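You operate a simulated robot arm through the tools that you are given. There is no shell and no other tool.

You are at the controls of a simulated two-armed robot. One attempt, no reset.

TASK
Pick up the clamp post from the white table top with one hand, pass it to the other hand and put it on the front of the fixture table. Put the 4.0 black shim from the white table top on the kitting bench top and the 3.5 black shim on top of the silver anchor plate there. Take the yellow block with the largest size on its label from the white table top and leave it on the front of the fixture table. Take the orange band and leave it on top of the blue roll. Take the yellow brush labelled "primer" from the white table top and put it on the middle shelf of the black cart. Take the blue post cap on the white table top and put it away on the top of the cap stand. Open the probe cover. The order is free.

Only the result counts: the job must be done as asked and must still hold three seconds after the hand-in. Knocking over, shifting, dropping, spilling or breaking anything else fails it. A push-on lid holds only when it is set on centred and level and pressed home; a screw cap is set on level and turned clockwise until tight.

THE ROBOT
Two 7-joint arms with two-finger parallel grippers on one trunk, on a base that moves. Base frame: it is fixed to the floor where the robot stands at the start and does not move with it; the origin is under the middle of the robot, x ahead of it, y to its left, z up. Readings come in mm, degrees, newtons and seconds.
The left shoulder is at the start at [45, 101, 1110], the right one opposite. With the tool pointing down near the work surface each hand reaches from about 200 to 520 mm from the robot's upright axis, wherever it stands, measured 20 degrees to its own side. Places, roughly: anchor plate [-2000, -2000, 750]; black shim [-1750, -2000, 750]; blue post cap (6x6x5 cm) [-1300, -1500, 800]; blue roll (10x10x13 cm) [-1200, -1900, 800]; clamp post (6x6x21 cm) [-2000, -2200, 800]; front of the fixture table [-6200, -3100, 900]; kitting bench top (219x15 cm) [800, -2520, 800]; middle shelf of the black cart [-2900, -800, 500]; orange band (7x9x4 cm) [-1200, -1700, 800]; probe cover [800, -2900, 900]; top of the cap stand [-1300, -3700, 700]; yellow block [-1500, -2000, 750]; yellow brush [-1250, -1750, 750]. Payload 2.4 kg a hand.
The TCP of each hand is the grasp point between the finger pads, 24 mm short of the fingertips. In the tool frame z runs along the fingers and y along their closing line. The gripper opens to 68 mm. The fingers are 17 mm wide and 10 mm thick; the gripper's body (40 by 70 mm) begins 41 mm behind the TCP.
Orientation is that of the tool frame in the base frame, as a unit quaternion [x, y, z, w]. With the fingers straight down and closing along the base's y, the tool's x points along the base's -x, its y along +y and its z along -z.

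THE INTERFACE
- The arms move only by the tool step_arm. It takes "left_plan", "right_plan" or both (then of equal length, played together; a hand with none holds still); each is text: rows parted by semicolons, each of 7 numbers parted by spaces: the shift along the tool's x, y, z in mm, then the turn, a rotation vector about the tool's x, y, z in degrees, then the opening in per cent of the stroke, from 0 (shut) to 100 (fully open). In form: tx ty tz ax ay az jaw; .... A call has 1 to 20 rows; each row shifts and turns the commanded pose from where the row before left it, along the tool's axes as they then stand. A row lasts 0.2 s, in which the tool goes at most 50 mm and 8.6 degrees; a call with a longer step from one row to the next is refused whole, and so is a gripper value outside its range. Where a pose cannot be reached the arm comes as near as it can. A force on the tool above 40 N (or 10 N above the force at the start of the call, whichever is more), or a blocked arm, ends the call early, and 0.2 s more pass. Each finger travels about 72 mm/s and halts on what it meets, pressing with about 44 N; the grip force reading is that of the motor and also rises with nothing between the fingers. The clock runs only during rows and for 0.2 s after the last one: add rows that do not move to give the fingers time. The reply holds the time, the measured pose of the TCP, the force on the tool along the base axes, the opening and the grip force, in the units named above and with some noise, with the torque about the TCP (base axes, N m) and any sound that the robot's microphone picked up.
- Cameras (640 x 400 px; columns grow to the right, rows downward): "scene" is now at [127.6, -0.9, 1262.6]; the picture's right is [-0.03, -1.00, 0.00], its down [-0.65, 0.02, -0.76] and it looks along [0.76, -0.02, -0.65] (base axes); focal length 251 px, centre (320, 200). "left" rides on the left gripper at [84, -11, -75] in its tool frame; the picture's right is [0.13, 0.99, 0.00], its down [-0.60, 0.08, -0.79] and it looks along [-0.79, 0.10, 0.61] (tool axes); focal length 251 px, centre (320, 200). "right" rides on the right gripper at [84, 11, -75] in its tool frame; the picture's right is [-0.13, 0.99, 0.00], its down [-0.60, -0.08, -0.79] and it looks along [-0.79, -0.10, 0.61] (tool axes); focal length 251 px, centre (320, 200). There is no depth. A picture from a camera that has moved, and an enlarged one, comes with that camera's place and axes in the base frame and with its lens.
- snapshot(camera): a new picture of that camera. No time passes.
- move_column(by): moves the trunk up (or, below 0, down) by that many mm; the arms and the scene camera ride with it, the base frame stays. It gives what a move gives, with no picture.
- base_move(legs): drives the robot by 1 to 6 legs, each [ahead, left, turn to the left] in mm, mm and degrees, along the robot's own axes; the way and the turn of a leg run together, so that a leg with both is an arc; at most 1500 mm and 180 degrees a leg. The arms and the cameras ride along, it lands a little off, and it stops where it bumps. It gives what a move gives.
- aim_head(pan, tilt): turns the head with the scene camera to pan (to the left, within 86 degrees either way) and tilt (down, from -29 to 69), counted from straight ahead of the robot (the tilt from the chest, where the trunk bows). It gives what a move gives.
- inspect(camera, box): a new picture of the part [left, top, right, bottom] of that camera's present view, enlarged. No time passes.
- finish_job(): hands the job in; it is judged then, once.

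Nothing tells you exact positions but the pictures and the camera data. Unless the task says otherwise, let go and move clear before handing in.

The tools are called after ">>>" by a JSON object that holds its "op" and its "data". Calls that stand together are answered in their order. step_arm: Moves the arms, as the interface text tells. Its arguments: {"type":"object","properties":{"left_plan":{"type":"string"},"right_plan":{"type":"string"}},"required":[]} The other tools are called the same way: move_column (by) moves the trunk up or down; base_move (legs) drives the base; aim_head (pan, tilt) turns the head that bears the scene camera; snapshot (camera) takes a picture; inspect (camera, box) takes an enlarged picture of a part of a camera's view; finish_job () hands the job in.

At the start:

```text
clock: 0.0
left_eef_pos: [352.6, 127.0, 1016.4]
left_tcp_rot: [0.0, 1.0, 0.0, 0.0]
left_force: [0.1, 0.6, 0.6]
left_moment: [0.0, 0.02, 0.01]
left_width: 68.1
left_grip_force: 0.1
right_eef_pos: [358.5, -115.3, 1009.4]
right_tcp_rot: [0.001, 1.0, 0.0, 0.0]
right_force: [0.1, 0.1, -0.6]
right_moment: [-0.02, 0.01, -0.01]
right_width: 68.0
right_grip_force: 0.1
trunk travel left (down, up): [-325.0, 524.0]
robot x, y, heading: [-4.9, -1.3, -0.1]
head pan, tilt (commanded): [-1.5, 40.3]
```

scene: 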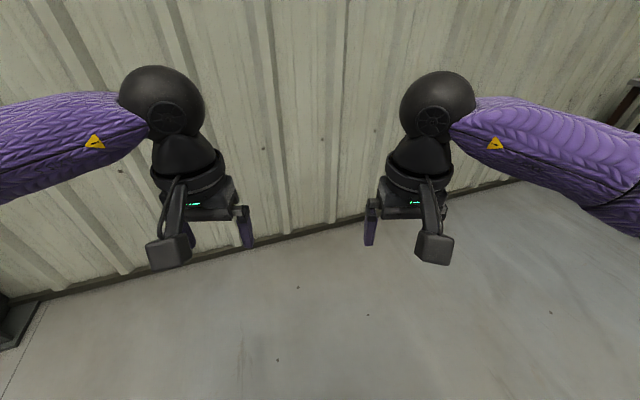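
right: 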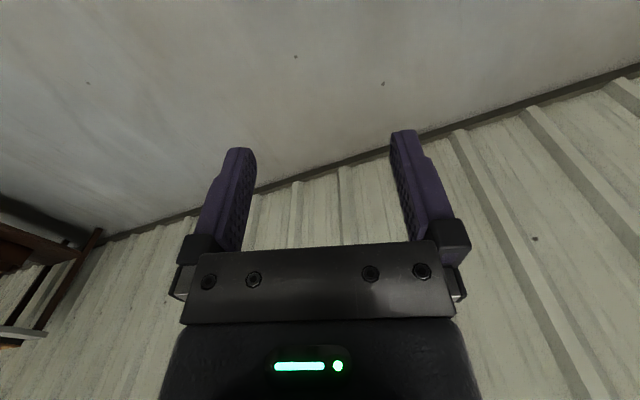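
left: 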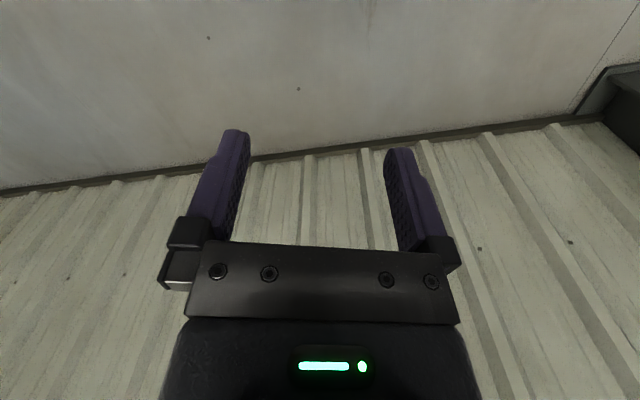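

I see a corrugated wall close ahead of the robot; everything I need is behind it and to its right. First I look around with the head before driving.

>>> {"op": "aim_head", "data": {"pan": -86, "tilt": 20}}

>>> {"op": "snapshot", "data": {"camera": "scene"}}

>>> {"op": "aim_head", "data": {"pan": 86, "tilt": 20}}

>>> {"op": "snapshot", "data": {"camera": "scene"}}

```text
clock: 1.6
left_eef_pos: [354.8, 127.7, 1015.3]
left_tcp_rot: [0.0, 1.0, 0.0, 0.002]
left_force: [0.3, 0.1, -0.3]
left_moment: [-0.03, 0.0, 0.0]
left_width: 68.2
left_grip_force: 0.1
right_eef_pos: [359.0, -115.0, 1007.8]
right_tcp_rot: [0.001, 1.0, 0.0, 0.0]
right_force: [0.8, -0.4, 0.2]
right_moment: [-0.01, 0.03, 0.01]
right_width: 68.0
right_grip_force: 0.1
trunk travel left (down, up): [-325.0, 524.0]
robot x, y, heading: [-1.5, 1.3, 0.1]
head pan, tilt (commanded): [-85.9, 20.0]
```

```text
taken
camera scene: at [49.5, -91.5, 1294.4], right [-1.0, -0.07, 0.0], down [-0.02, 0.34, -0.94], along [0.07, -0.94, -0.34], focal length 251 px, centre (320, 200)
```

scene: 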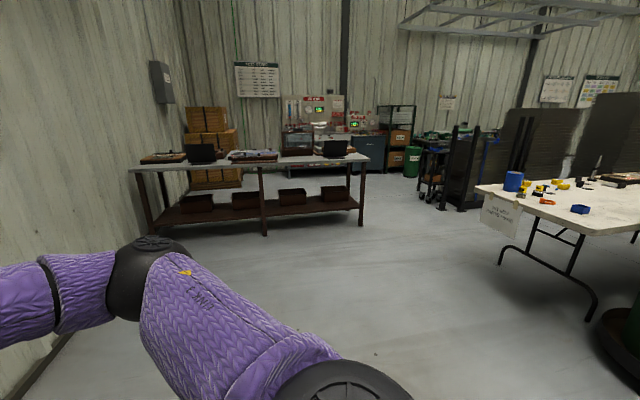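

```text
clock: 4.2
left_eef_pos: [354.2, 127.6, 1014.6]
left_tcp_rot: [-0.001, 1.0, 0.0, 0.001]
left_force: [0.0, 0.4, 0.6]
left_moment: [-0.02, 0.0, -0.01]
left_width: 68.0
left_grip_force: 0.1
right_eef_pos: [357.6, -116.3, 1008.5]
right_tcp_rot: [0.001, 1.0, 0.0, 0.0]
right_force: [1.3, -0.4, -0.9]
right_moment: [-0.02, -0.01, -0.02]
right_width: 67.7
right_grip_force: 0.0
trunk travel left (down, up): [-325.0, 524.0]
robot x, y, heading: [-2.5, -1.3, 0.2]
head pan, tilt (commanded): [85.9, 20.0]
```

```text
taken
camera scene: at [49.5, 94.3, 1294.4], right [1.0, -0.07, 0.0], down [-0.02, -0.34, -0.94], along [0.07, 0.94, -0.34], focal length 251 px, centre (320, 200)
```

scene: 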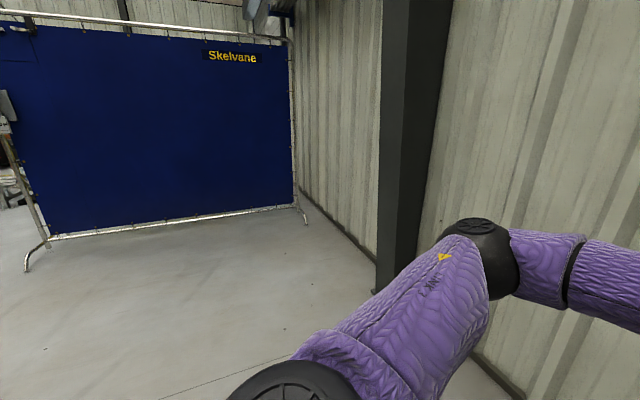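

The kitting bench is to the right-front and the white table to the right-rear. I turn the robot in place to face -y and look over the room.

>>> {"op": "base_move", "data": {"legs": [[0, 0, -130]]}}

>>> {"op": "aim_head", "data": {"pan": 0, "tilt": 20}}

>>> {"op": "snapshot", "data": {"camera": "scene"}}

>>> {"op": "aim_head", "data": {"pan": -60, "tilt": 15}}

>>> {"op": "snapshot", "data": {"camera": "scene"}}

>>> {"op": "aim_head", "data": {"pan": 60, "tilt": 15}}

>>> {"op": "snapshot", "data": {"camera": "scene"}}

```text
clock: 9.9
left_eef_pos: [-119.4, -357.7, 1015.4]
left_tcp_rot: [0.9, 0.437, -0.002, 0.001]
left_force: [0.1, -0.5, 0.2]
left_moment: [-0.02, 0.02, 0.02]
left_width: 68.0
left_grip_force: 0.1
right_eef_pos: [-313.6, -209.1, 1009.6]
right_tcp_rot: [0.9, 0.436, 0.0, 0.0]
right_force: [0.0, 0.1, -0.5]
right_moment: [0.0, -0.01, 0.01]
right_width: 67.9
right_grip_force: 0.2
trunk travel left (down, up): [-325.0, 524.0]
robot x, y, heading: [-1.0, 2.1, -128.3]
head pan, tilt (commanded): [85.9, 20.0]
```

```text
clock: 11.5
left_eef_pos: [-119.3, -357.3, 1015.6]
left_tcp_rot: [0.899, 0.437, 0.0, 0.0]
left_force: [0.2, -0.4, 0.5]
left_moment: [0.01, -0.03, -0.01]
left_width: 68.0
left_grip_force: 0.0
right_eef_pos: [-311.1, -210.7, 1008.1]
right_tcp_rot: [0.9, 0.435, 0.0, 0.0]
right_force: [0.7, -0.2, -0.6]
right_moment: [-0.05, 0.03, 0.0]
right_width: 68.0
right_grip_force: 0.1
trunk travel left (down, up): [-325.0, 524.0]
robot x, y, heading: [-1.9, -2.8, -128.3]
head pan, tilt (commanded): [0.0, 20.0]
```

```text
taken
camera scene: at [-85.9, -106.3, 1294.4], right [-0.79, 0.62, 0.0], down [0.21, 0.27, -0.94], along [-0.58, -0.74, -0.34], focal length 251 px, centre (320, 200)
```

scene: 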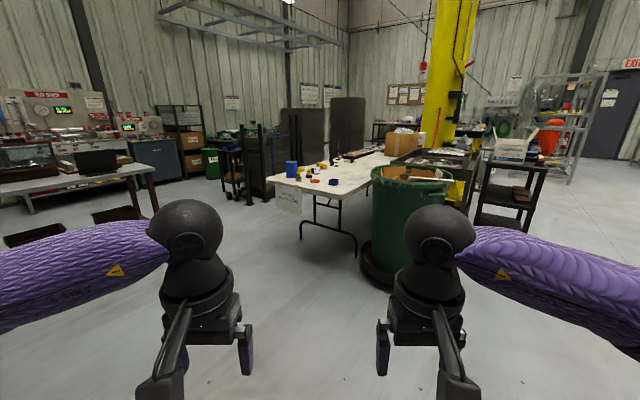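

```text
clock: 12.8
left_eef_pos: [-118.9, -357.0, 1015.3]
left_tcp_rot: [0.899, 0.437, -0.001, 0.001]
left_force: [0.5, -0.5, 0.3]
left_moment: [0.0, 0.02, 0.01]
left_width: 68.2
left_grip_force: 0.1
right_eef_pos: [-312.8, -210.1, 1009.1]
right_tcp_rot: [0.9, 0.436, 0.0, 0.0]
right_force: [-0.3, 0.0, 0.7]
right_moment: [0.01, -0.02, 0.02]
right_width: 67.7
right_grip_force: 0.0
trunk travel left (down, up): [-325.0, 524.0]
robot x, y, heading: [1.5, 1.9, -128.1]
head pan, tilt (commanded): [-60.0, 15.0]
```

```text
taken
camera scene: at [-120.8, -19.8, 1302.6], right [0.14, 0.99, 0.0], down [0.26, -0.04, -0.97], along [-0.96, 0.14, -0.26], focal length 251 px, centre (320, 200)
```

scene: 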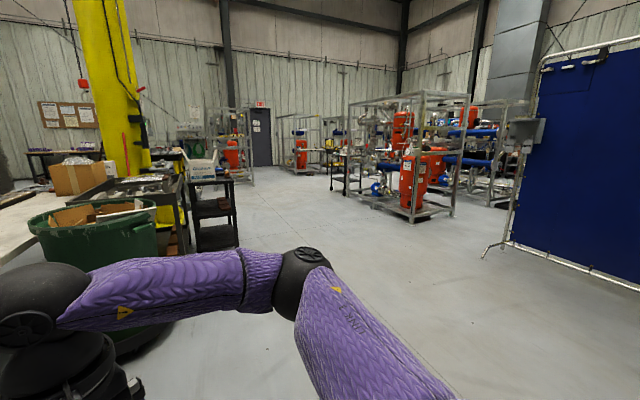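

```text
clock: 14.8
left_eef_pos: [-119.7, -355.9, 1015.4]
left_tcp_rot: [0.9, 0.437, -0.001, 0.001]
left_force: [-0.4, 0.1, 0.5]
left_moment: [-0.01, 0.0, -0.02]
left_width: 67.9
left_grip_force: 0.1
right_eef_pos: [-311.9, -209.5, 1008.6]
right_tcp_rot: [0.901, 0.435, 0.0, 0.001]
right_force: [-0.4, 0.0, -0.8]
right_moment: [0.01, 0.01, 0.04]
right_width: 67.9
right_grip_force: 0.1
trunk travel left (down, up): [-325.0, 524.0]
robot x, y, heading: [1.3, -2.4, -128.2]
head pan, tilt (commanded): [60.0, 15.0]
```

```text
taken
camera scene: at [6.3, -119.9, 1302.6], right [-0.93, -0.37, 0.0], down [-0.1, 0.24, -0.97], along [0.36, -0.9, -0.26], focal length 251 px, centre (320, 200)
```

scene: 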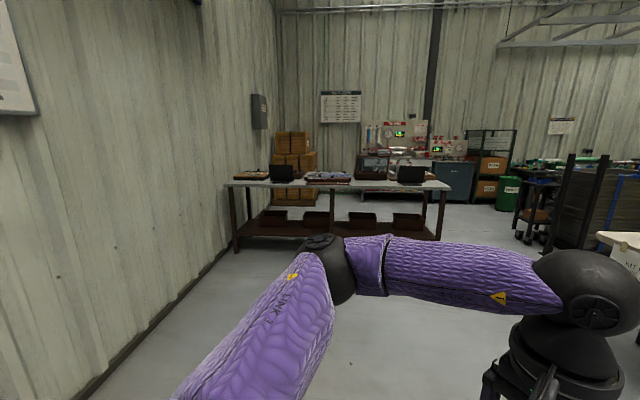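

>>> {"op": "aim_head", "data": {"pan": 0, "tilt": 20}}

>>> {"op": "inspect", "data": {"camera": "scene", "box": [220, 100, 480, 262]}}

```text
clock: 16.1
left_eef_pos: [-119.1, -357.2, 1015.5]
left_tcp_rot: [0.9, 0.437, 0.0, 0.0]
left_force: [-0.2, 0.0, 0.0]
left_moment: [0.0, 0.03, 0.01]
left_width: 67.9
left_grip_force: 0.0
right_eef_pos: [-312.9, -209.5, 1008.6]
right_tcp_rot: [0.9, 0.435, 0.0, 0.0]
right_force: [0.2, -0.6, -0.1]
right_moment: [0.0, 0.02, -0.01]
right_width: 67.9
right_grip_force: 0.1
trunk travel left (down, up): [-325.0, 524.0]
robot x, y, heading: [1.8, -2.9, -128.2]
head pan, tilt (commanded): [0.0, 20.0]
```

```text
2.46 times, centred on (350, 181) of scene
camera zoom: at [-85.9, -106.3, 1294.4], right [-0.79, 0.62, 0.0], down [0.21, 0.27, -0.94], along [-0.58, -0.74, -0.34], focal length 619 px, centre (246, 247)
```

zoom: 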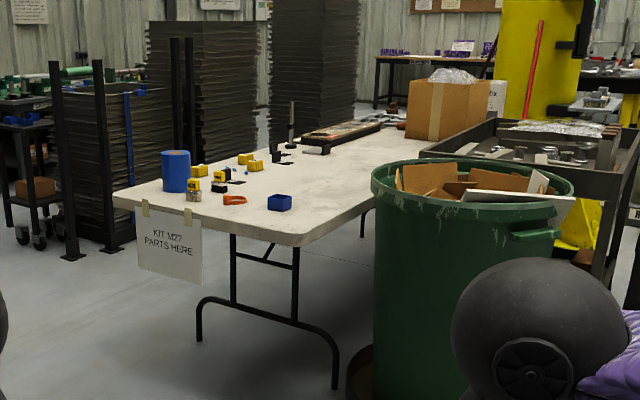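

The white table's near end runs from about (-1000,-2000) to (-1200,-1250), with most items nearer its far side; I can pass between it and the kitting bench. I drive left and ahead part of the way, then look again.

>>> {"op": "base_move", "data": {"legs": [[0, 900, 0], [900, 0, 0]]}}

>>> {"op": "snapshot", "data": {"camera": "scene"}}

>>> {"op": "aim_head", "data": {"pan": 40, "tilt": 30}}

>>> {"op": "snapshot", "data": {"camera": "scene"}}

>>> {"op": "aim_head", "data": {"pan": -40, "tilt": 30}}

>>> {"op": "snapshot", "data": {"camera": "scene"}}

```text
clock: 25.1
left_eef_pos: [31.7, -1626.0, 1016.4]
left_tcp_rot: [0.896, 0.444, 0.0, 0.0]
left_force: [0.3, -0.1, 0.9]
left_moment: [0.0, -0.02, 0.0]
left_width: 68.2
left_grip_force: 0.0
right_eef_pos: [-163.6, -1480.8, 1009.1]
right_tcp_rot: [0.897, 0.443, 0.0, 0.0]
right_force: [0.2, -0.3, 0.2]
right_moment: [0.0, 0.01, -0.03]
right_width: 68.0
right_grip_force: 0.0
trunk travel left (down, up): [-325.0, 524.0]
robot x, y, heading: [142.5, -1267.5, -127.4]
head pan, tilt (commanded): [0.0, 20.0]
```

```text
taken
camera scene: at [60.6, -1374.1, 1294.4], right [-0.79, 0.61, 0.0], down [0.21, 0.27, -0.94], along [-0.57, -0.75, -0.34], focal length 251 px, centre (320, 200)
```

scene: 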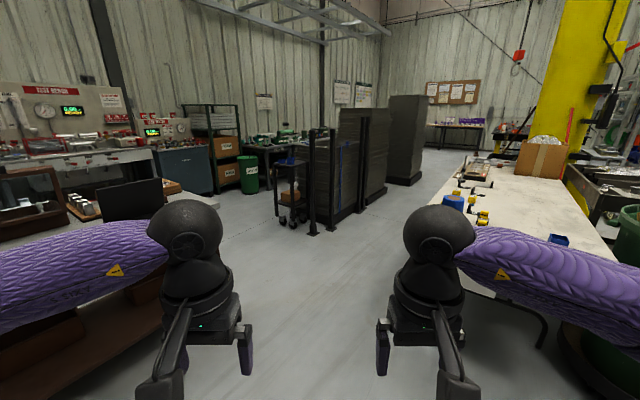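

```text
clock: 26.2
left_eef_pos: [30.9, -1624.5, 1016.1]
left_tcp_rot: [0.897, 0.443, -0.001, 0.001]
left_force: [0.2, 0.8, 0.1]
left_moment: [-0.04, 0.03, 0.01]
left_width: 68.1
left_grip_force: 0.0
right_eef_pos: [-164.8, -1481.4, 1007.5]
right_tcp_rot: [0.897, 0.443, 0.0, 0.0]
right_force: [0.1, 0.5, -0.1]
right_moment: [0.02, -0.03, 0.0]
right_width: 68.1
right_grip_force: 0.1
trunk travel left (down, up): [-325.0, 524.0]
robot x, y, heading: [147.3, -1267.6, -127.3]
head pan, tilt (commanded): [40.0, 30.0]
```

```text
taken
camera scene: at [121.2, -1390.4, 1278.4], right [-1.0, -0.04, 0.0], down [-0.02, 0.5, -0.87], along [0.04, -0.87, -0.5], focal length 251 px, centre (320, 200)
```

scene: 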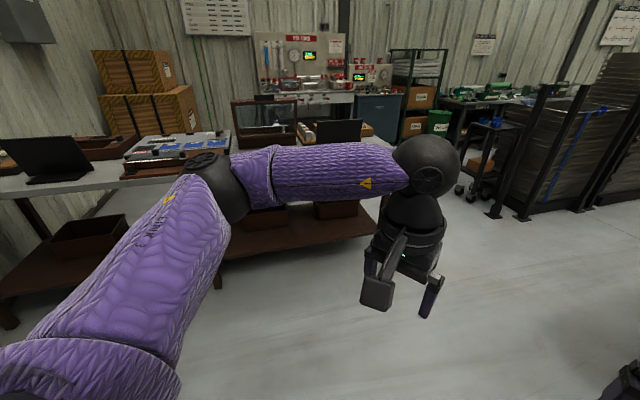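

```text
clock: 27.8
left_eef_pos: [31.0, -1625.8, 1016.3]
left_tcp_rot: [0.897, 0.442, -0.001, 0.0]
left_force: [0.5, 0.1, 0.2]
left_moment: [-0.01, 0.03, -0.01]
left_width: 67.9
left_grip_force: 0.1
right_eef_pos: [-163.8, -1481.5, 1007.2]
right_tcp_rot: [0.897, 0.442, 0.0, 0.0]
right_force: [-0.7, 1.1, 0.1]
right_moment: [-0.01, -0.02, -0.01]
right_width: 68.1
right_grip_force: 0.1
trunk travel left (down, up): [-325.0, 524.0]
robot x, y, heading: [147.8, -1266.6, -127.5]
head pan, tilt (commanded): [-40.0, 30.0]
```

```text
taken
camera scene: at [29.0, -1319.8, 1278.4], right [-0.22, 0.98, 0.0], down [0.49, 0.11, -0.87], along [-0.85, -0.19, -0.5], focal length 251 px, centre (320, 200)
```

scene: 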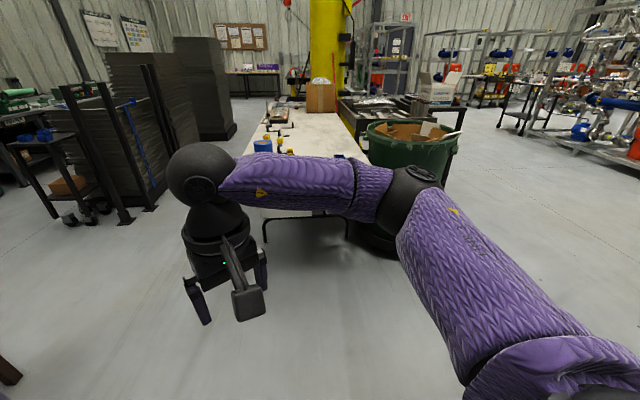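

The aisle between the table, the bench and the black stacks is clear. I continue straight ahead through the gap.

>>> {"op": "base_move", "data": {"legs": [[1000, 0, 0]]}}

>>> {"op": "aim_head", "data": {"pan": -50, "tilt": 40}}

>>> {"op": "snapshot", "data": {"camera": "scene"}}

>>> {"op": "aim_head", "data": {"pan": 60, "tilt": 40}}

>>> {"op": "snapshot", "data": {"camera": "scene"}}

```text
clock: 33.0
left_eef_pos: [-573.4, -2425.1, 1015.5]
left_tcp_rot: [0.895, 0.446, -0.001, 0.001]
left_force: [0.4, 0.4, 0.2]
left_moment: [0.01, -0.02, 0.01]
left_width: 68.3
left_grip_force: 0.1
right_eef_pos: [-769.9, -2281.1, 1008.6]
right_tcp_rot: [0.895, 0.445, 0.0, 0.0]
right_force: [-0.7, 0.3, -0.3]
right_moment: [0.02, -0.02, -0.03]
right_width: 67.7
right_grip_force: 0.1
trunk travel left (down, up): [-325.0, 524.0]
robot x, y, heading: [-462.1, -2065.9, -126.8]
head pan, tilt (commanded): [-40.0, 30.0]
```

```text
clock: 33.7
left_eef_pos: [-572.7, -2425.1, 1016.1]
left_tcp_rot: [0.895, 0.446, -0.001, 0.001]
left_force: [-0.5, -0.1, -0.6]
left_moment: [0.0, 0.0, -0.01]
left_width: 68.0
left_grip_force: 0.0
right_eef_pos: [-770.0, -2281.1, 1008.3]
right_tcp_rot: [0.895, 0.445, 0.001, 0.0]
right_force: [1.0, -0.3, -0.2]
right_moment: [0.03, -0.01, 0.02]
right_width: 67.9
right_grip_force: 0.0
trunk travel left (down, up): [-325.0, 524.0]
robot x, y, heading: [-460.1, -2068.8, -127.0]
head pan, tilt (commanded): [-50.0, 40.0]
```

```text
taken
camera scene: at [-574.0, -2103.6, 1263.1], right [-0.05, 1.0, 0.0], down [0.64, 0.03, -0.77], along [-0.77, -0.04, -0.64], focal length 251 px, centre (320, 200)
```

scene: 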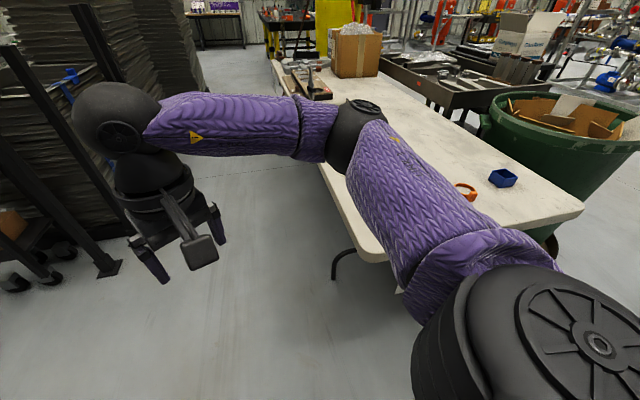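

```text
clock: 35.5
left_eef_pos: [-573.2, -2424.9, 1015.0]
left_tcp_rot: [0.895, 0.446, -0.001, 0.0]
left_force: [-0.2, 0.5, -0.6]
left_moment: [-0.01, 0.02, -0.02]
left_width: 68.3
left_grip_force: 0.0
right_eef_pos: [-769.5, -2281.3, 1008.8]
right_tcp_rot: [0.895, 0.445, 0.0, 0.0]
right_force: [0.7, 0.2, 0.7]
right_moment: [-0.01, -0.01, 0.01]
right_width: 67.9
right_grip_force: 0.1
trunk travel left (down, up): [-325.0, 524.0]
robot x, y, heading: [-463.0, -2063.2, -127.0]
head pan, tilt (commanded): [60.0, 40.0]
```

```text
taken
camera scene: at [-455.9, -2177.3, 1263.0], right [-0.92, -0.39, 0.0], down [-0.25, 0.59, -0.77], along [0.3, -0.71, -0.64], focal length 251 px, centre (320, 200)
```

scene: 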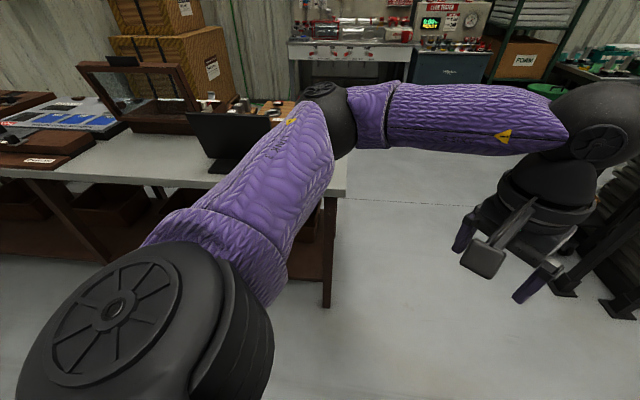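

Table corners and the bench end are clear of my path. I go ahead past the table corner, turn to face the table from its far long side, and strafe alongside it.

>>> {"op": "base_move", "data": {"legs": [[700, 0, 0], [0, 0, -125]]}}

>>> {"op": "aim_head", "data": {"pan": 15, "tilt": 35}}

>>> {"op": "snapshot", "data": {"camera": "scene"}}

```text
clock: 44.6
left_eef_pos: [-1104.7, -2315.6, 1015.0]
left_tcp_rot: [0.801, -0.598, -0.001, -0.001]
left_force: [-0.1, -1.3, 0.0]
left_moment: [0.0, 0.03, 0.02]
left_width: 67.9
left_grip_force: 0.0
right_eef_pos: [-873.5, -2241.2, 1009.2]
right_tcp_rot: [0.801, -0.598, 0.0, 0.0]
right_force: [-0.4, 0.0, -0.9]
right_moment: [0.01, 0.02, 0.01]
right_width: 68.1
right_grip_force: 0.0
trunk travel left (down, up): [-325.0, 524.0]
robot x, y, heading: [-880.5, -2619.5, 106.5]
head pan, tilt (commanded): [60.0, 40.0]
```

```text
clock: 45.7
left_eef_pos: [-1103.6, -2315.4, 1016.0]
left_tcp_rot: [0.802, -0.598, 0.0, 0.001]
left_force: [-0.2, 0.1, 0.0]
left_moment: [-0.02, 0.01, 0.0]
left_width: 68.0
left_grip_force: 0.0
right_eef_pos: [-872.5, -2242.1, 1008.3]
right_tcp_rot: [0.801, -0.599, 0.0, 0.0]
right_force: [-0.6, 0.8, 0.0]
right_moment: [0.01, -0.06, -0.02]
right_width: 68.0
right_grip_force: 0.0
trunk travel left (down, up): [-325.0, 524.0]
robot x, y, heading: [-881.5, -2616.7, 106.5]
head pan, tilt (commanded): [15.0, 35.0]
```

```text
taken
camera scene: at [-940.4, -2499.3, 1270.6], right [0.85, 0.53, 0.0], down [0.3, -0.49, -0.82], along [-0.43, 0.7, -0.57], focal length 251 px, centre (320, 200)
```

scene: 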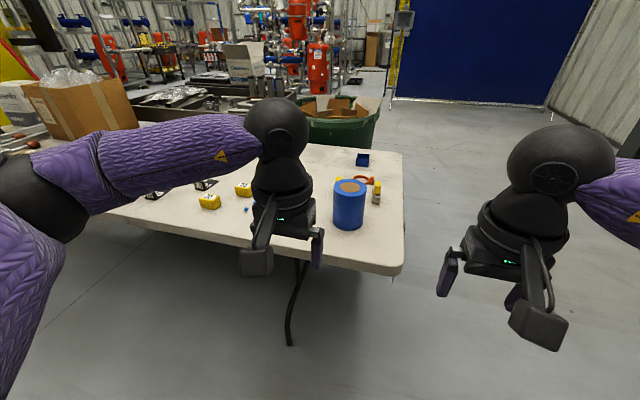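

>>> {"op": "base_move", "data": {"legs": [[80, 450, 1.5]]}}

>>> {"op": "aim_head", "data": {"pan": 0, "tilt": 35}}

>>> {"op": "snapshot", "data": {"camera": "scene"}}

>>> {"op": "inspect", "data": {"camera": "scene", "box": [200, 120, 440, 270]}}

>>> {"op": "inspect", "data": {"camera": "scene", "box": [60, 100, 260, 225]}}

```text
clock: 48.5
left_eef_pos: [-1566.4, -2379.6, 1015.7]
left_tcp_rot: [0.809, -0.588, 0.0, 0.0]
left_force: [-0.1, 0.0, 0.0]
left_moment: [0.04, 0.01, 0.0]
left_width: 67.8
left_grip_force: 0.1
right_eef_pos: [-1338.1, -2300.6, 1008.5]
right_tcp_rot: [0.808, -0.589, 0.0, 0.0]
right_force: [0.2, -0.3, 0.0]
right_moment: [-0.01, 0.0, -0.01]
right_width: 68.3
right_grip_force: 0.0
trunk travel left (down, up): [-325.0, 524.0]
robot x, y, heading: [-1333.9, -2677.2, 108.0]
head pan, tilt (commanded): [15.0, 35.0]
```

```text
clock: 49.2
left_eef_pos: [-1567.9, -2380.3, 1014.9]
left_tcp_rot: [0.809, -0.588, 0.0, 0.0]
left_force: [-0.1, 0.2, 0.4]
left_moment: [-0.04, 0.03, 0.0]
left_width: 68.3
left_grip_force: 0.1
right_eef_pos: [-1337.3, -2300.1, 1009.0]
right_tcp_rot: [0.809, -0.588, 0.0, 0.0]
right_force: [0.4, 0.9, 0.0]
right_moment: [0.0, -0.03, 0.01]
right_width: 68.0
right_grip_force: 0.0
trunk travel left (down, up): [-325.0, 524.0]
robot x, y, heading: [-1336.2, -2678.1, 108.0]
head pan, tilt (commanded): [0.0, 35.0]
```

```text
taken
camera scene: at [-1378.7, -2549.9, 1270.6], right [0.95, 0.31, 0.0], down [0.18, -0.55, -0.82], along [-0.25, 0.78, -0.57], focal length 251 px, centre (320, 200)
```

scene: 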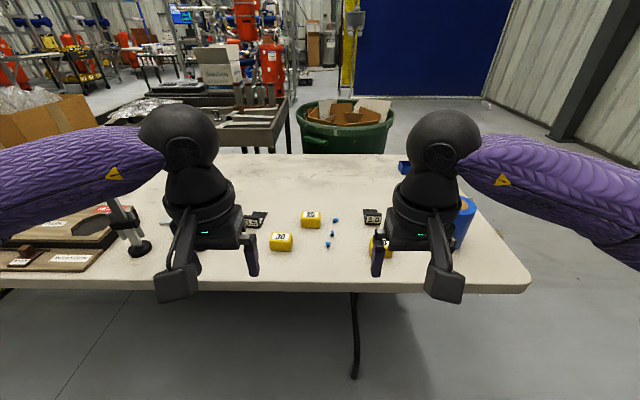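

```text
2.67 times, centred on (320, 195) of scene
camera zoom: at [-1378.7, -2549.9, 1270.6], right [0.95, 0.31, 0.0], down [0.18, -0.55, -0.82], along [-0.25, 0.78, -0.57], focal length 670 px, centre (320, 213)
```

zoom: 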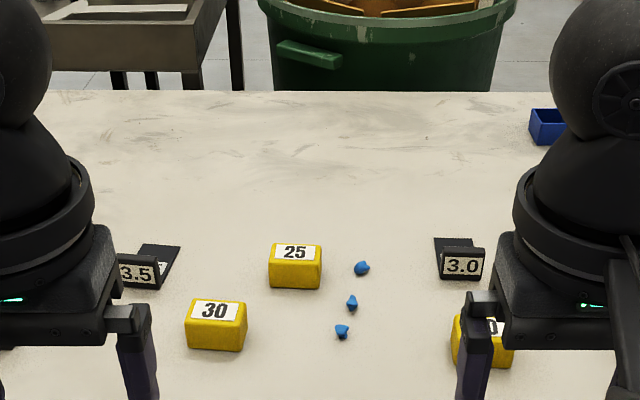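

```text
3.20 times, centred on (160, 162) of scene
camera zoom: at [-1378.7, -2549.9, 1270.6], right [0.95, 0.31, 0.0], down [0.18, -0.55, -0.82], along [-0.25, 0.78, -0.57], focal length 804 px, centre (832, 320)
```

zoom: 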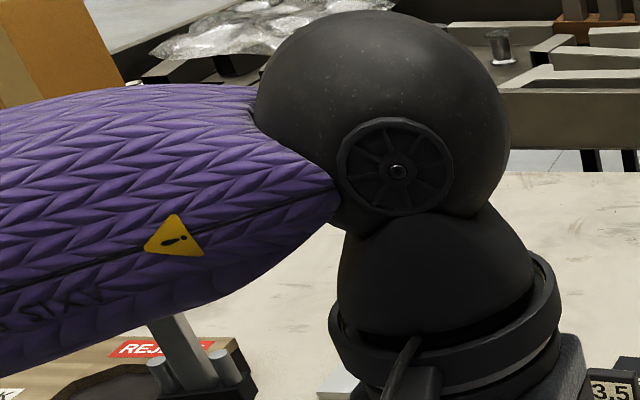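

Blocks 30 and 25 and a third partly hidden one are here, plus shims 3.5 and 3.0 and a clamp post further left. I strafe further left to see the rest.

>>> {"op": "base_move", "data": {"legs": [[0, 500, 0]]}}

>>> {"op": "snapshot", "data": {"camera": "scene"}}

>>> {"op": "inspect", "data": {"camera": "scene", "box": [200, 130, 440, 280]}}

>>> {"op": "aim_head", "data": {"pan": -35, "tilt": 35}}

>>> {"op": "snapshot", "data": {"camera": "scene"}}

>>> {"op": "inspect", "data": {"camera": "scene", "box": [280, 120, 540, 282]}}

```text
clock: 52.2
left_eef_pos: [-2042.7, -2532.0, 1016.1]
left_tcp_rot: [0.808, -0.59, 0.0, -0.001]
left_force: [0.8, -0.1, -0.8]
left_moment: [-0.05, 0.02, 0.02]
left_width: 68.0
left_grip_force: 0.1
right_eef_pos: [-1813.6, -2454.1, 1008.5]
right_tcp_rot: [0.807, -0.591, 0.001, 0.0]
right_force: [-0.6, -0.3, 0.4]
right_moment: [-0.04, 0.05, -0.01]
right_width: 68.0
right_grip_force: 0.0
trunk travel left (down, up): [-325.0, 524.0]
robot x, y, heading: [-1815.3, -2827.9, 107.6]
head pan, tilt (commanded): [0.0, 35.0]
```

```text
taken
camera scene: at [-1855.0, -2703.5, 1270.6], right [0.95, 0.3, 0.0], down [0.17, -0.55, -0.82], along [-0.25, 0.78, -0.57], focal length 251 px, centre (320, 200)
```

scene: 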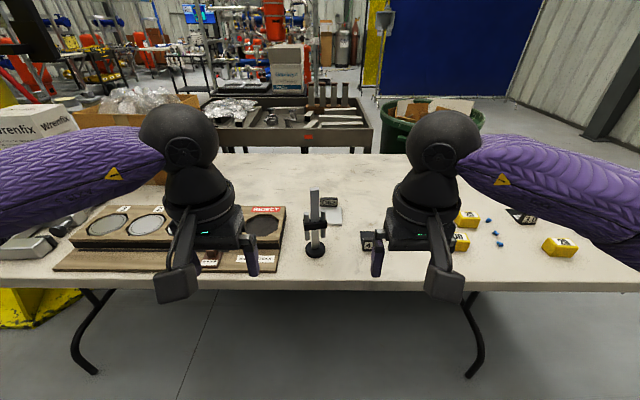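

```text
2.67 times, centred on (320, 205) of scene
camera zoom: at [-1855.0, -2703.5, 1270.6], right [0.95, 0.3, 0.0], down [0.17, -0.55, -0.82], along [-0.25, 0.78, -0.57], focal length 670 px, centre (320, 187)
```

zoom: 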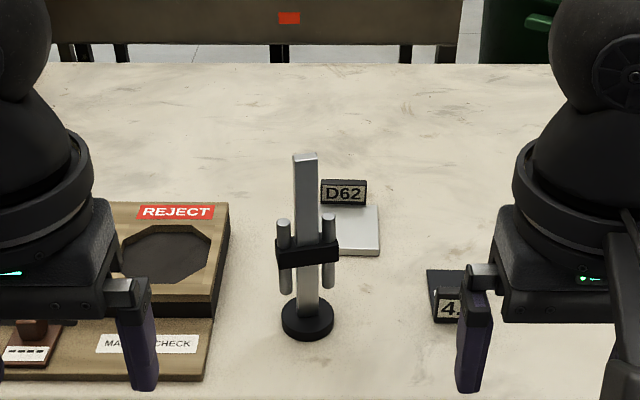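

```text
clock: 53.2
left_eef_pos: [-2042.9, -2532.4, 1016.1]
left_tcp_rot: [0.807, -0.59, -0.001, -0.001]
left_force: [-0.4, -0.6, 0.8]
left_moment: [0.0, -0.03, -0.03]
left_width: 68.0
left_grip_force: 0.0
right_eef_pos: [-1812.7, -2454.0, 1008.7]
right_tcp_rot: [0.807, -0.59, 0.0, 0.0]
right_force: [0.5, 0.4, 0.8]
right_moment: [-0.03, -0.01, 0.01]
right_width: 68.1
right_grip_force: 0.0
trunk travel left (down, up): [-325.0, 524.0]
robot x, y, heading: [-1813.6, -2831.8, 107.6]
head pan, tilt (commanded): [-35.0, 35.0]
```

```text
taken
camera scene: at [-1801.9, -2703.2, 1270.6], right [0.96, -0.3, 0.0], down [-0.17, -0.55, -0.82], along [0.24, 0.78, -0.57], focal length 251 px, centre (320, 200)
```

scene: 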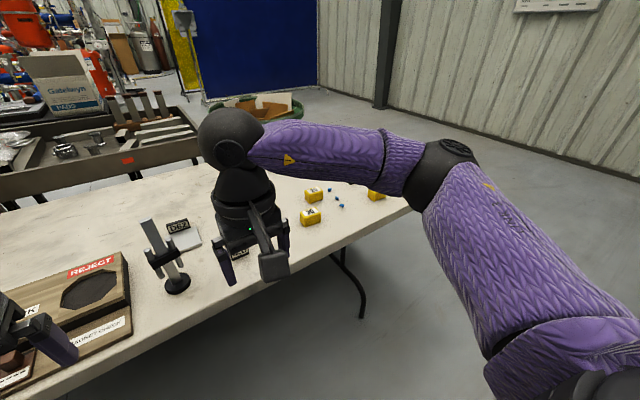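

```text
2.46 times, centred on (410, 201) of scene
camera zoom: at [-1801.9, -2703.2, 1270.6], right [0.96, -0.3, 0.0], down [-0.17, -0.55, -0.82], along [0.24, 0.78, -0.57], focal length 619 px, centre (98, 198)
```

zoom: 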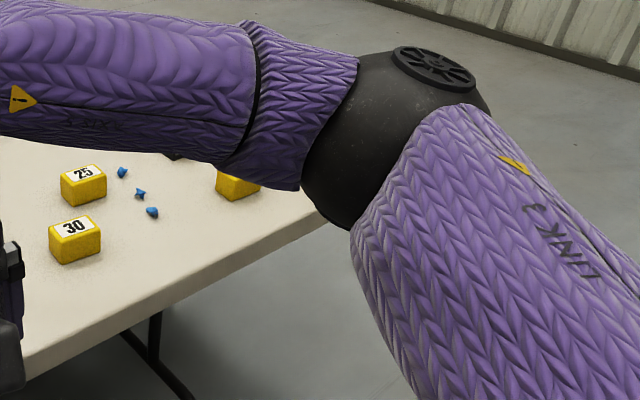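

The clamp post, anchor plate (D62), shims and blocks are located. I check my own base clearance and get a better look at the labels before approaching.

>>> {"op": "aim_head", "data": {"pan": 0, "tilt": 69}}

>>> {"op": "snapshot", "data": {"camera": "scene"}}

>>> {"op": "snapshot", "data": {"camera": "left"}}

>>> {"op": "snapshot", "data": {"camera": "right"}}

```text
clock: 54.2
left_eef_pos: [-2043.5, -2532.0, 1014.0]
left_tcp_rot: [0.807, -0.59, -0.001, -0.001]
left_force: [0.5, -0.2, -0.4]
left_moment: [0.01, 0.02, -0.01]
left_width: 67.8
left_grip_force: 0.1
right_eef_pos: [-1813.3, -2454.2, 1008.6]
right_tcp_rot: [0.807, -0.591, 0.0, 0.0]
right_force: [1.3, 0.0, 0.0]
right_moment: [-0.03, 0.02, -0.02]
right_width: 67.9
right_grip_force: 0.0
trunk travel left (down, up): [-325.0, 524.0]
robot x, y, heading: [-1814.3, -2828.4, 107.7]
head pan, tilt (commanded): [0.0, 68.8]
```

```text
taken
camera scene: at [-1845.0, -2734.1, 1226.9], right [0.95, 0.3, 0.0], down [0.28, -0.89, -0.36], along [-0.11, 0.35, -0.93], focal length 251 px, centre (320, 200)
```

scene: 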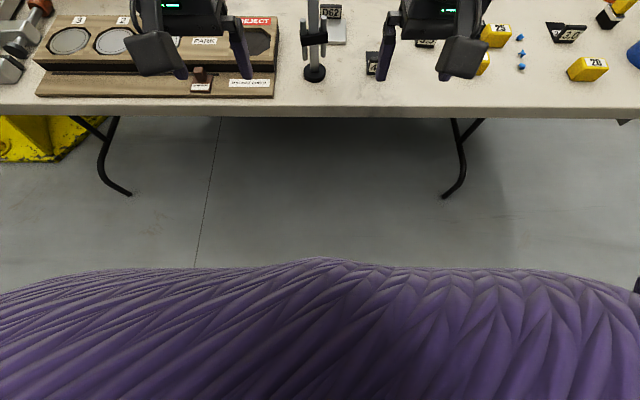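

```text
taken
camera left: at [-2006.9, -2609.6, 1091.3], right [-0.91, -0.43, 0.0], down [-0.26, 0.55, 0.79], along [-0.34, 0.72, -0.61], focal length 251 px, centre (320, 200)
```

left: 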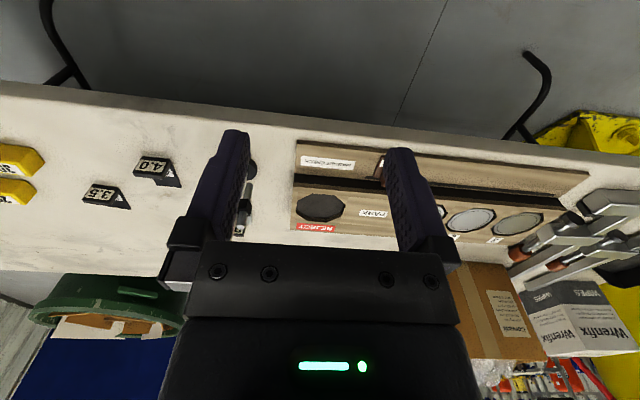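

```text
taken
camera right: at [-1797.4, -2537.5, 1082.3], right [-0.98, -0.18, 0.0], down [-0.11, 0.6, 0.79], along [-0.14, 0.78, -0.61], focal length 251 px, centre (320, 200)
```

right: 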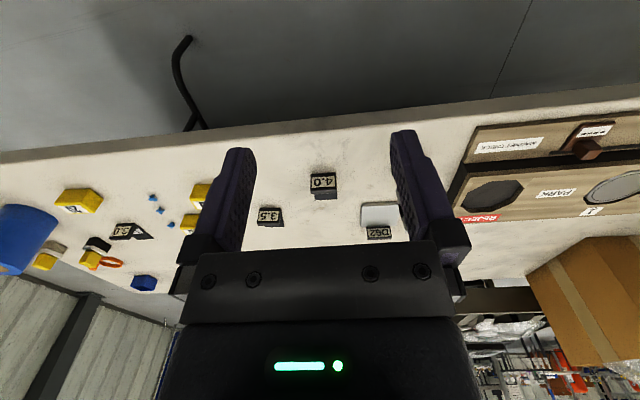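

The third block reads 20, so 30 is the largest. My base can slip under the table edge between its legs; I raise the hands for clearance over the post and move in closer between the 3.5 shim and the anchor plate.

>>> {"op": "step_arm", "data": {"left_plan": "0 0 -40 0 0 0 100; 0 0 -40 0 0 0 100; 0 0 -20 0 0 0 100", "right_plan": "0 0 -40 0 0 0 100; 0 0 -40 0 0 0 100; 0 0 -20 0 0 0 100"}}

>>> {"op": "base_move", "data": {"legs": [[0, -210, 0.5], [240, 0, 0]]}}

>>> {"op": "aim_head", "data": {"pan": 0, "tilt": 60}}

>>> {"op": "snapshot", "data": {"camera": "scene"}}

>>> {"op": "snapshot", "data": {"camera": "right"}}

```text
clock: 55.0
left_eef_pos: [-2043.5, -2534.0, 1115.7]
left_tcp_rot: [0.808, -0.589, -0.001, 0.0]
left_force: [0.5, 0.9, 0.4]
left_moment: [-0.01, 0.03, 0.02]
left_width: 68.2
left_grip_force: 0.0
right_eef_pos: [-1813.1, -2455.3, 1109.2]
right_tcp_rot: [0.807, -0.591, -0.001, 0.0]
right_force: [0.1, 0.0, 0.2]
right_moment: [0.0, -0.01, 0.02]
right_width: 67.9
right_grip_force: 0.0
trunk travel left (down, up): [-325.0, 524.0]
robot x, y, heading: [-1812.9, -2829.7, 107.7]
head pan, tilt (commanded): [0.0, 68.8]
```

```text
clock: 58.0
left_eef_pos: [-1926.0, -2244.6, 1113.4]
left_tcp_rot: [0.811, -0.584, 0.0, 0.0]
left_force: [-0.4, -1.1, 0.7]
left_moment: [0.0, 0.02, 0.06]
left_width: 68.1
left_grip_force: 0.0
right_eef_pos: [-1696.4, -2159.9, 1107.4]
right_tcp_rot: [0.811, -0.585, -0.001, 0.0]
right_force: [-0.5, 0.3, 0.0]
right_moment: [-0.02, 0.03, 0.01]
right_width: 67.9
right_grip_force: 0.0
trunk travel left (down, up): [-325.0, 524.0]
robot x, y, heading: [-1694.3, -2536.7, 108.3]
head pan, tilt (commanded): [0.0, 68.8]
```

```text
clock: 58.7
left_eef_pos: [-1925.6, -2245.2, 1114.7]
left_tcp_rot: [0.812, -0.583, 0.0, 0.0]
left_force: [-0.4, -0.3, 0.0]
left_moment: [0.0, 0.01, 0.03]
left_width: 68.2
left_grip_force: 0.1
right_eef_pos: [-1697.1, -2161.8, 1109.4]
right_tcp_rot: [0.811, -0.585, 0.0, 0.001]
right_force: [-0.1, 0.1, -0.4]
right_moment: [-0.01, 0.01, 0.0]
right_width: 68.1
right_grip_force: 0.0
trunk travel left (down, up): [-325.0, 524.0]
robot x, y, heading: [-1691.2, -2534.4, 108.7]
head pan, tilt (commanded): [0.0, 60.0]
```

```text
taken
camera scene: at [-1728.0, -2431.5, 1236.2], right [0.95, 0.32, 0.0], down [0.28, -0.82, -0.5], along [-0.16, 0.47, -0.87], focal length 251 px, centre (320, 200)
```

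scene: 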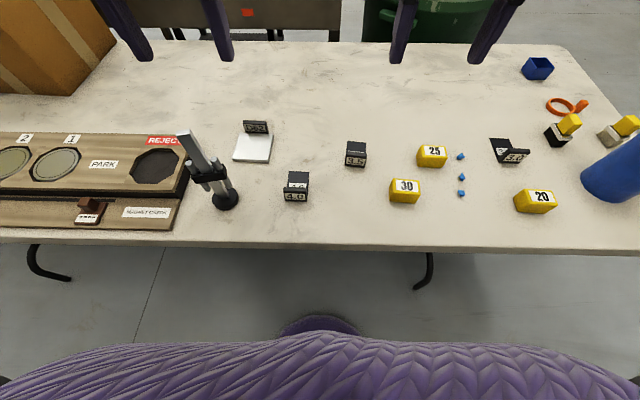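

```text
taken
camera right: at [-1680.5, -2244.6, 1182.1], right [-0.98, -0.19, 0.0], down [-0.12, 0.6, 0.79], along [-0.15, 0.78, -0.61], focal length 251 px, centre (320, 200)
```

right: 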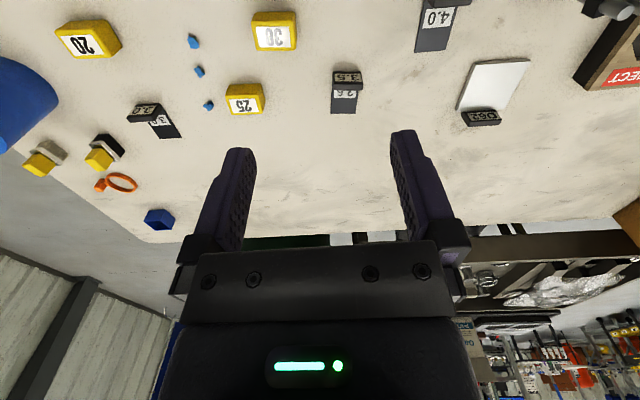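

Now there's a clear top view. Let me zoom in on each group.

>>> {"op": "inspect", "data": {"camera": "scene", "box": [160, 100, 400, 250]}}

>>> {"op": "inspect", "data": {"camera": "scene", "box": [460, 50, 640, 210]}}

>>> {"op": "inspect", "data": {"camera": "right", "box": [300, 0, 540, 150]}}

```text
2.67 times, centred on (280, 175) of scene
camera zoom: at [-1728.0, -2431.5, 1236.2], right [0.95, 0.32, 0.0], down [0.28, -0.82, -0.5], along [-0.16, 0.47, -0.87], focal length 670 px, centre (427, 267)
```

zoom: 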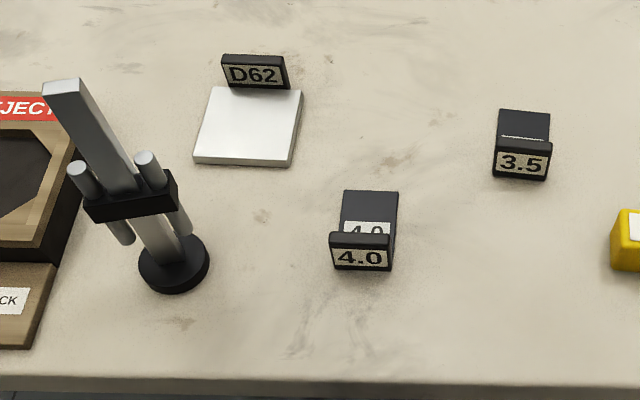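

```text
2.50 times, centred on (550, 130) of scene
camera zoom: at [-1728.0, -2431.5, 1236.2], right [0.95, 0.32, 0.0], down [0.28, -0.82, -0.5], along [-0.16, 0.47, -0.87], focal length 628 px, centre (-255, 375)
```

zoom: 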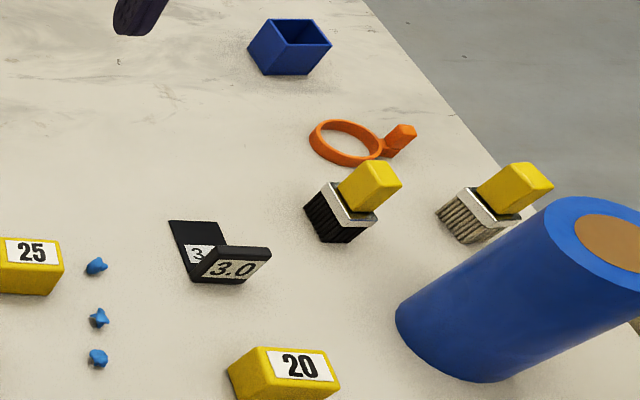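

```text
2.67 times, centred on (420, 75) of right
camera zoom: at [-1680.5, -2244.6, 1182.1], right [-0.98, -0.19, 0.0], down [-0.12, 0.6, 0.79], along [-0.15, 0.78, -0.61], focal length 670 px, centre (53, 533)
```

zoom: 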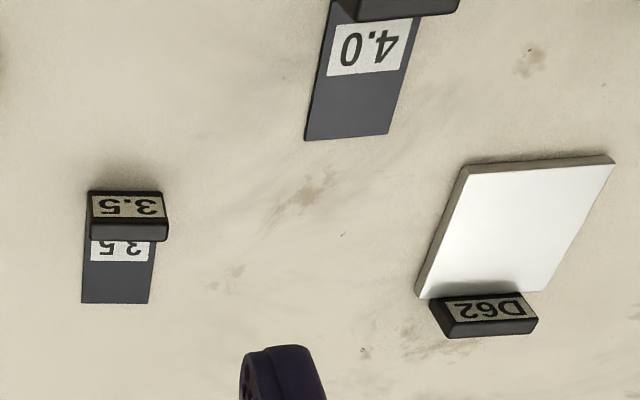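

>>> {"op": "inspect", "data": {"camera": "scene", "box": [276, 130, 376, 210]}}

>>> {"op": "inspect", "data": {"camera": "right", "box": [310, 50, 390, 130]}}

>>> {"op": "snapshot", "data": {"camera": "left"}}

```text
5.00 times, centred on (326, 170) of scene
camera zoom: at [-1728.0, -2431.5, 1236.2], right [0.95, 0.32, 0.0], down [0.28, -0.82, -0.5], along [-0.16, 0.47, -0.87], focal length 1257 px, centre (290, 350)
```

zoom: 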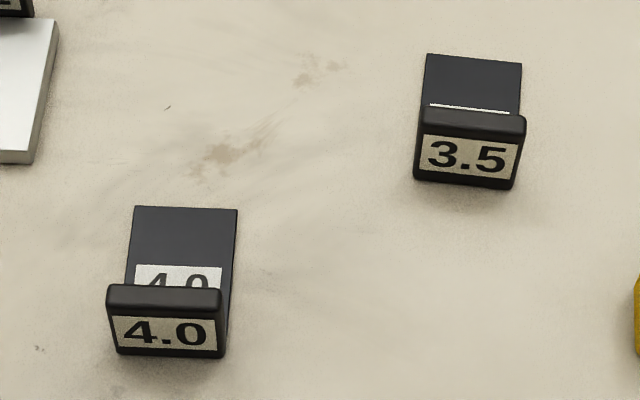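

```text
5.00 times, centred on (350, 90) of right
camera zoom: at [-1680.5, -2244.6, 1182.1], right [-0.98, -0.19, 0.0], down [-0.12, 0.6, 0.79], along [-0.15, 0.78, -0.61], focal length 1257 px, centre (170, 750)
```

zoom: 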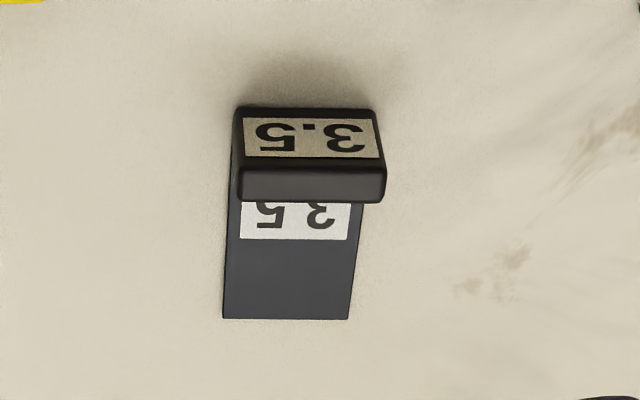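

```text
taken
camera left: at [-1888.6, -2321.4, 1190.4], right [-0.9, -0.44, 0.0], down [-0.27, 0.55, 0.79], along [-0.35, 0.71, -0.61], focal length 251 px, centre (320, 200)
```

left: 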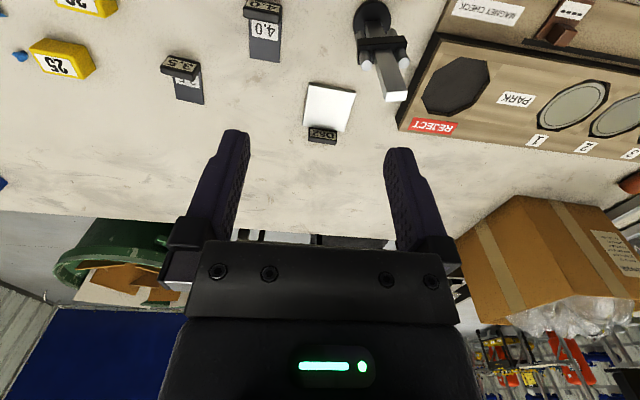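

The shims are flat plates (about 50×80 mm) with an upright label tab (about 50×12×45 mm) at the front edge, good to grip. I move 80 mm closer so that the shim and anchor plate come within reach.

>>> {"op": "base_move", "data": {"legs": [[75, 0, 0]]}}

>>> {"op": "snapshot", "data": {"camera": "scene"}}

>>> {"op": "snapshot", "data": {"camera": "right"}}

```text
clock: 59.8
left_eef_pos: [-1949.6, -2173.1, 1114.9]
left_tcp_rot: [0.812, -0.584, 0.0, 0.001]
left_force: [-0.2, -0.2, -0.1]
left_moment: [0.0, -0.01, -0.01]
left_width: 68.0
left_grip_force: 0.0
right_eef_pos: [-1720.7, -2089.4, 1108.0]
right_tcp_rot: [0.811, -0.585, 0.0, 0.001]
right_force: [0.0, 0.9, 0.4]
right_moment: [-0.02, -0.01, 0.0]
right_width: 68.0
right_grip_force: 0.0
trunk travel left (down, up): [-325.0, 524.0]
robot x, y, heading: [-1715.8, -2463.1, 108.3]
head pan, tilt (commanded): [0.0, 60.0]
```

```text
taken
camera scene: at [-1751.7, -2360.3, 1236.2], right [0.95, 0.32, 0.0], down [0.27, -0.82, -0.5], along [-0.16, 0.47, -0.87], focal length 251 px, centre (320, 200)
```

scene: 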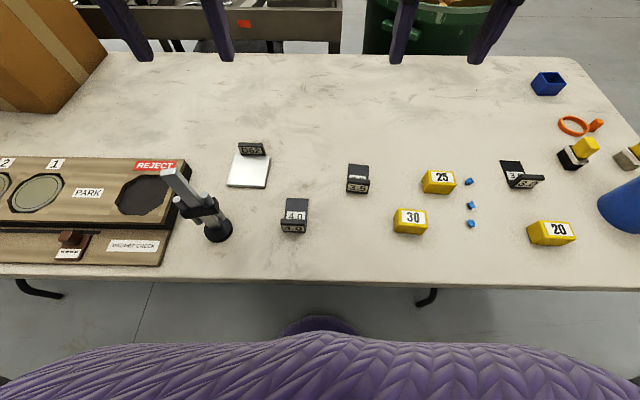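

```text
taken
camera right: at [-1704.0, -2173.5, 1181.9], right [-0.98, -0.19, 0.0], down [-0.12, 0.6, 0.79], along [-0.15, 0.78, -0.61], focal length 251 px, centre (320, 200)
```

right: 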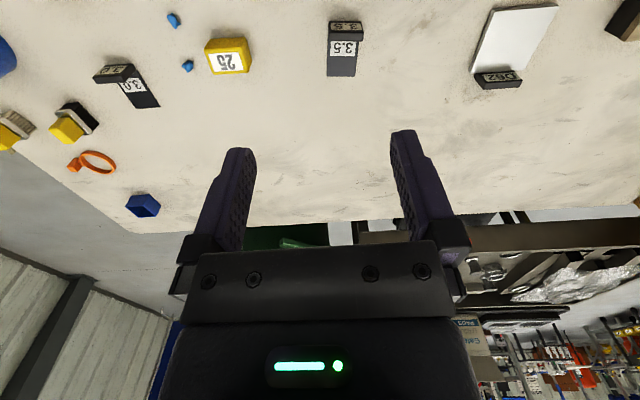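

The hand can now reach shim 3.5 at about (-1769,-2042). I bring the right hand over it, turned to match its yaw, and lower partway for a check.

>>> {"op": "step_arm", "data": {"right_plan": "-30.7 15.8 0 0 0 0 100; -30.7 15.7 0 0 0 0 100; 0 0 20 0 0 6.5 100; 0 0 45 0 0 0 100; 0 0 45 0 0 0 100; 0 0 45 0 0 0 100; 0 0 45 0 0 0 100; 0 0 28 0 0 0 100; 0 0 0 0 0 0 100"}}

>>> {"op": "snapshot", "data": {"camera": "right"}}

>>> {"op": "snapshot", "data": {"camera": "scene"}}

```text
clock: 61.8
left_eef_pos: [-1948.9, -2173.8, 1114.1]
left_tcp_rot: [0.811, -0.585, 0.0, 0.0]
left_force: [0.0, 0.3, 0.8]
left_moment: [-0.03, 0.01, 0.02]
left_width: 68.0
left_grip_force: 0.0
right_eef_pos: [-1769.2, -2043.8, 879.7]
right_tcp_rot: [0.777, -0.63, 0.0, 0.0]
right_force: [0.1, -0.2, -0.6]
right_moment: [0.03, -0.02, 0.0]
right_width: 68.2
right_grip_force: 0.1
trunk travel left (down, up): [-325.0, 524.0]
robot x, y, heading: [-1715.9, -2466.9, 108.5]
head pan, tilt (commanded): [0.0, 60.0]
```

```text
taken
camera right: at [-1762.3, -2127.3, 952.7], right [-1.0, -0.08, 0.0], down [-0.05, 0.61, 0.79], along [-0.06, 0.79, -0.61], focal length 251 px, centre (320, 200)
```

right: 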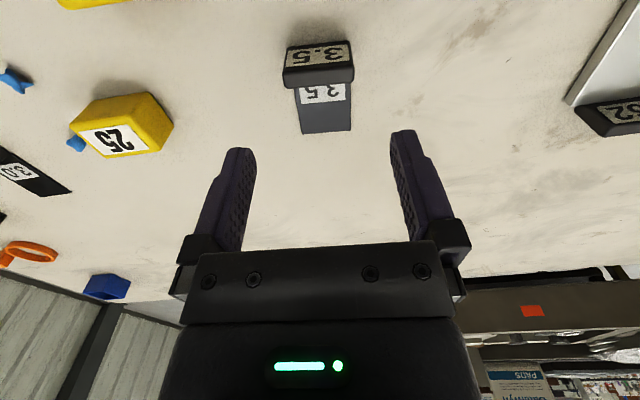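

```text
taken
camera scene: at [-1751.5, -2360.9, 1236.3], right [0.95, 0.32, 0.0], down [0.27, -0.82, -0.5], along [-0.16, 0.47, -0.87], focal length 251 px, centre (320, 200)
```

scene: 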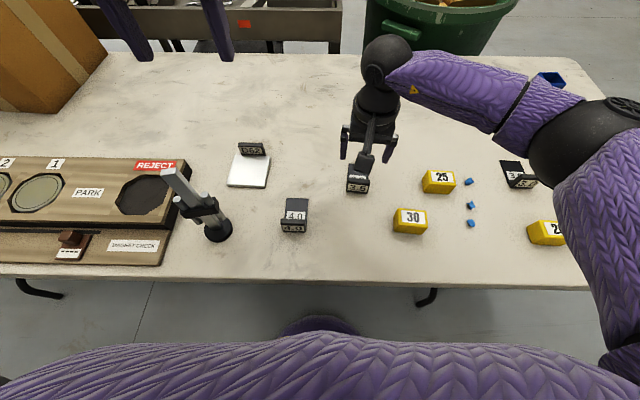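

The right hand is well centred over the 3.5 tab. I lower, close and check.

>>> {"op": "step_arm", "data": {"right_plan": "-1 0 40 0 0 0 100; -1 0 40 0 0 0 100; 0 0 20 0 0 0 100; 0 0 8 0 0 0 100; 0 0 0 0 0 0 40; 0 0 0 0 0 0 40; 0 0 0 0 0 0 30; 0 0 0 0 0 0 30"}}

>>> {"op": "snapshot", "data": {"camera": "right"}}

```text
clock: 63.6
left_eef_pos: [-1949.9, -2173.6, 1114.4]
left_tcp_rot: [0.812, -0.584, -0.001, -0.001]
left_force: [0.8, 0.3, 0.1]
left_moment: [0.0, -0.03, 0.02]
left_width: 68.0
left_grip_force: 0.0
right_eef_pos: [-1770.2, -2041.7, 772.3]
right_tcp_rot: [0.777, -0.63, 0.0, 0.0]
right_force: [-0.1, 0.1, -0.9]
right_moment: [-0.04, -0.02, -0.03]
right_width: 49.5
right_grip_force: 44.3
trunk travel left (down, up): [-325.0, 524.0]
robot x, y, heading: [-1711.4, -2468.9, 108.4]
head pan, tilt (commanded): [0.0, 60.0]
```

```text
taken
camera right: at [-1763.7, -2124.9, 845.5], right [-1.0, -0.08, 0.0], down [-0.05, 0.61, 0.79], along [-0.06, 0.79, -0.61], focal length 251 px, centre (320, 200)
```

right: 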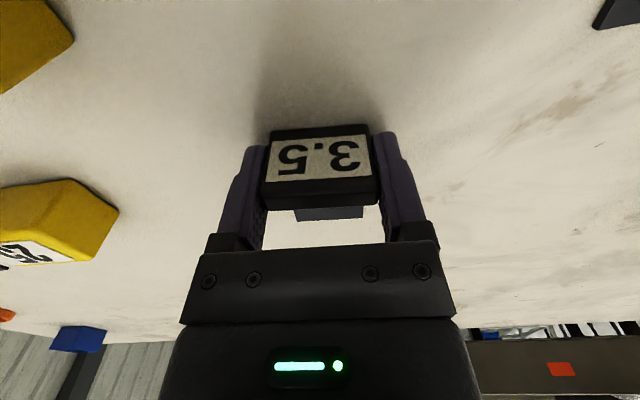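

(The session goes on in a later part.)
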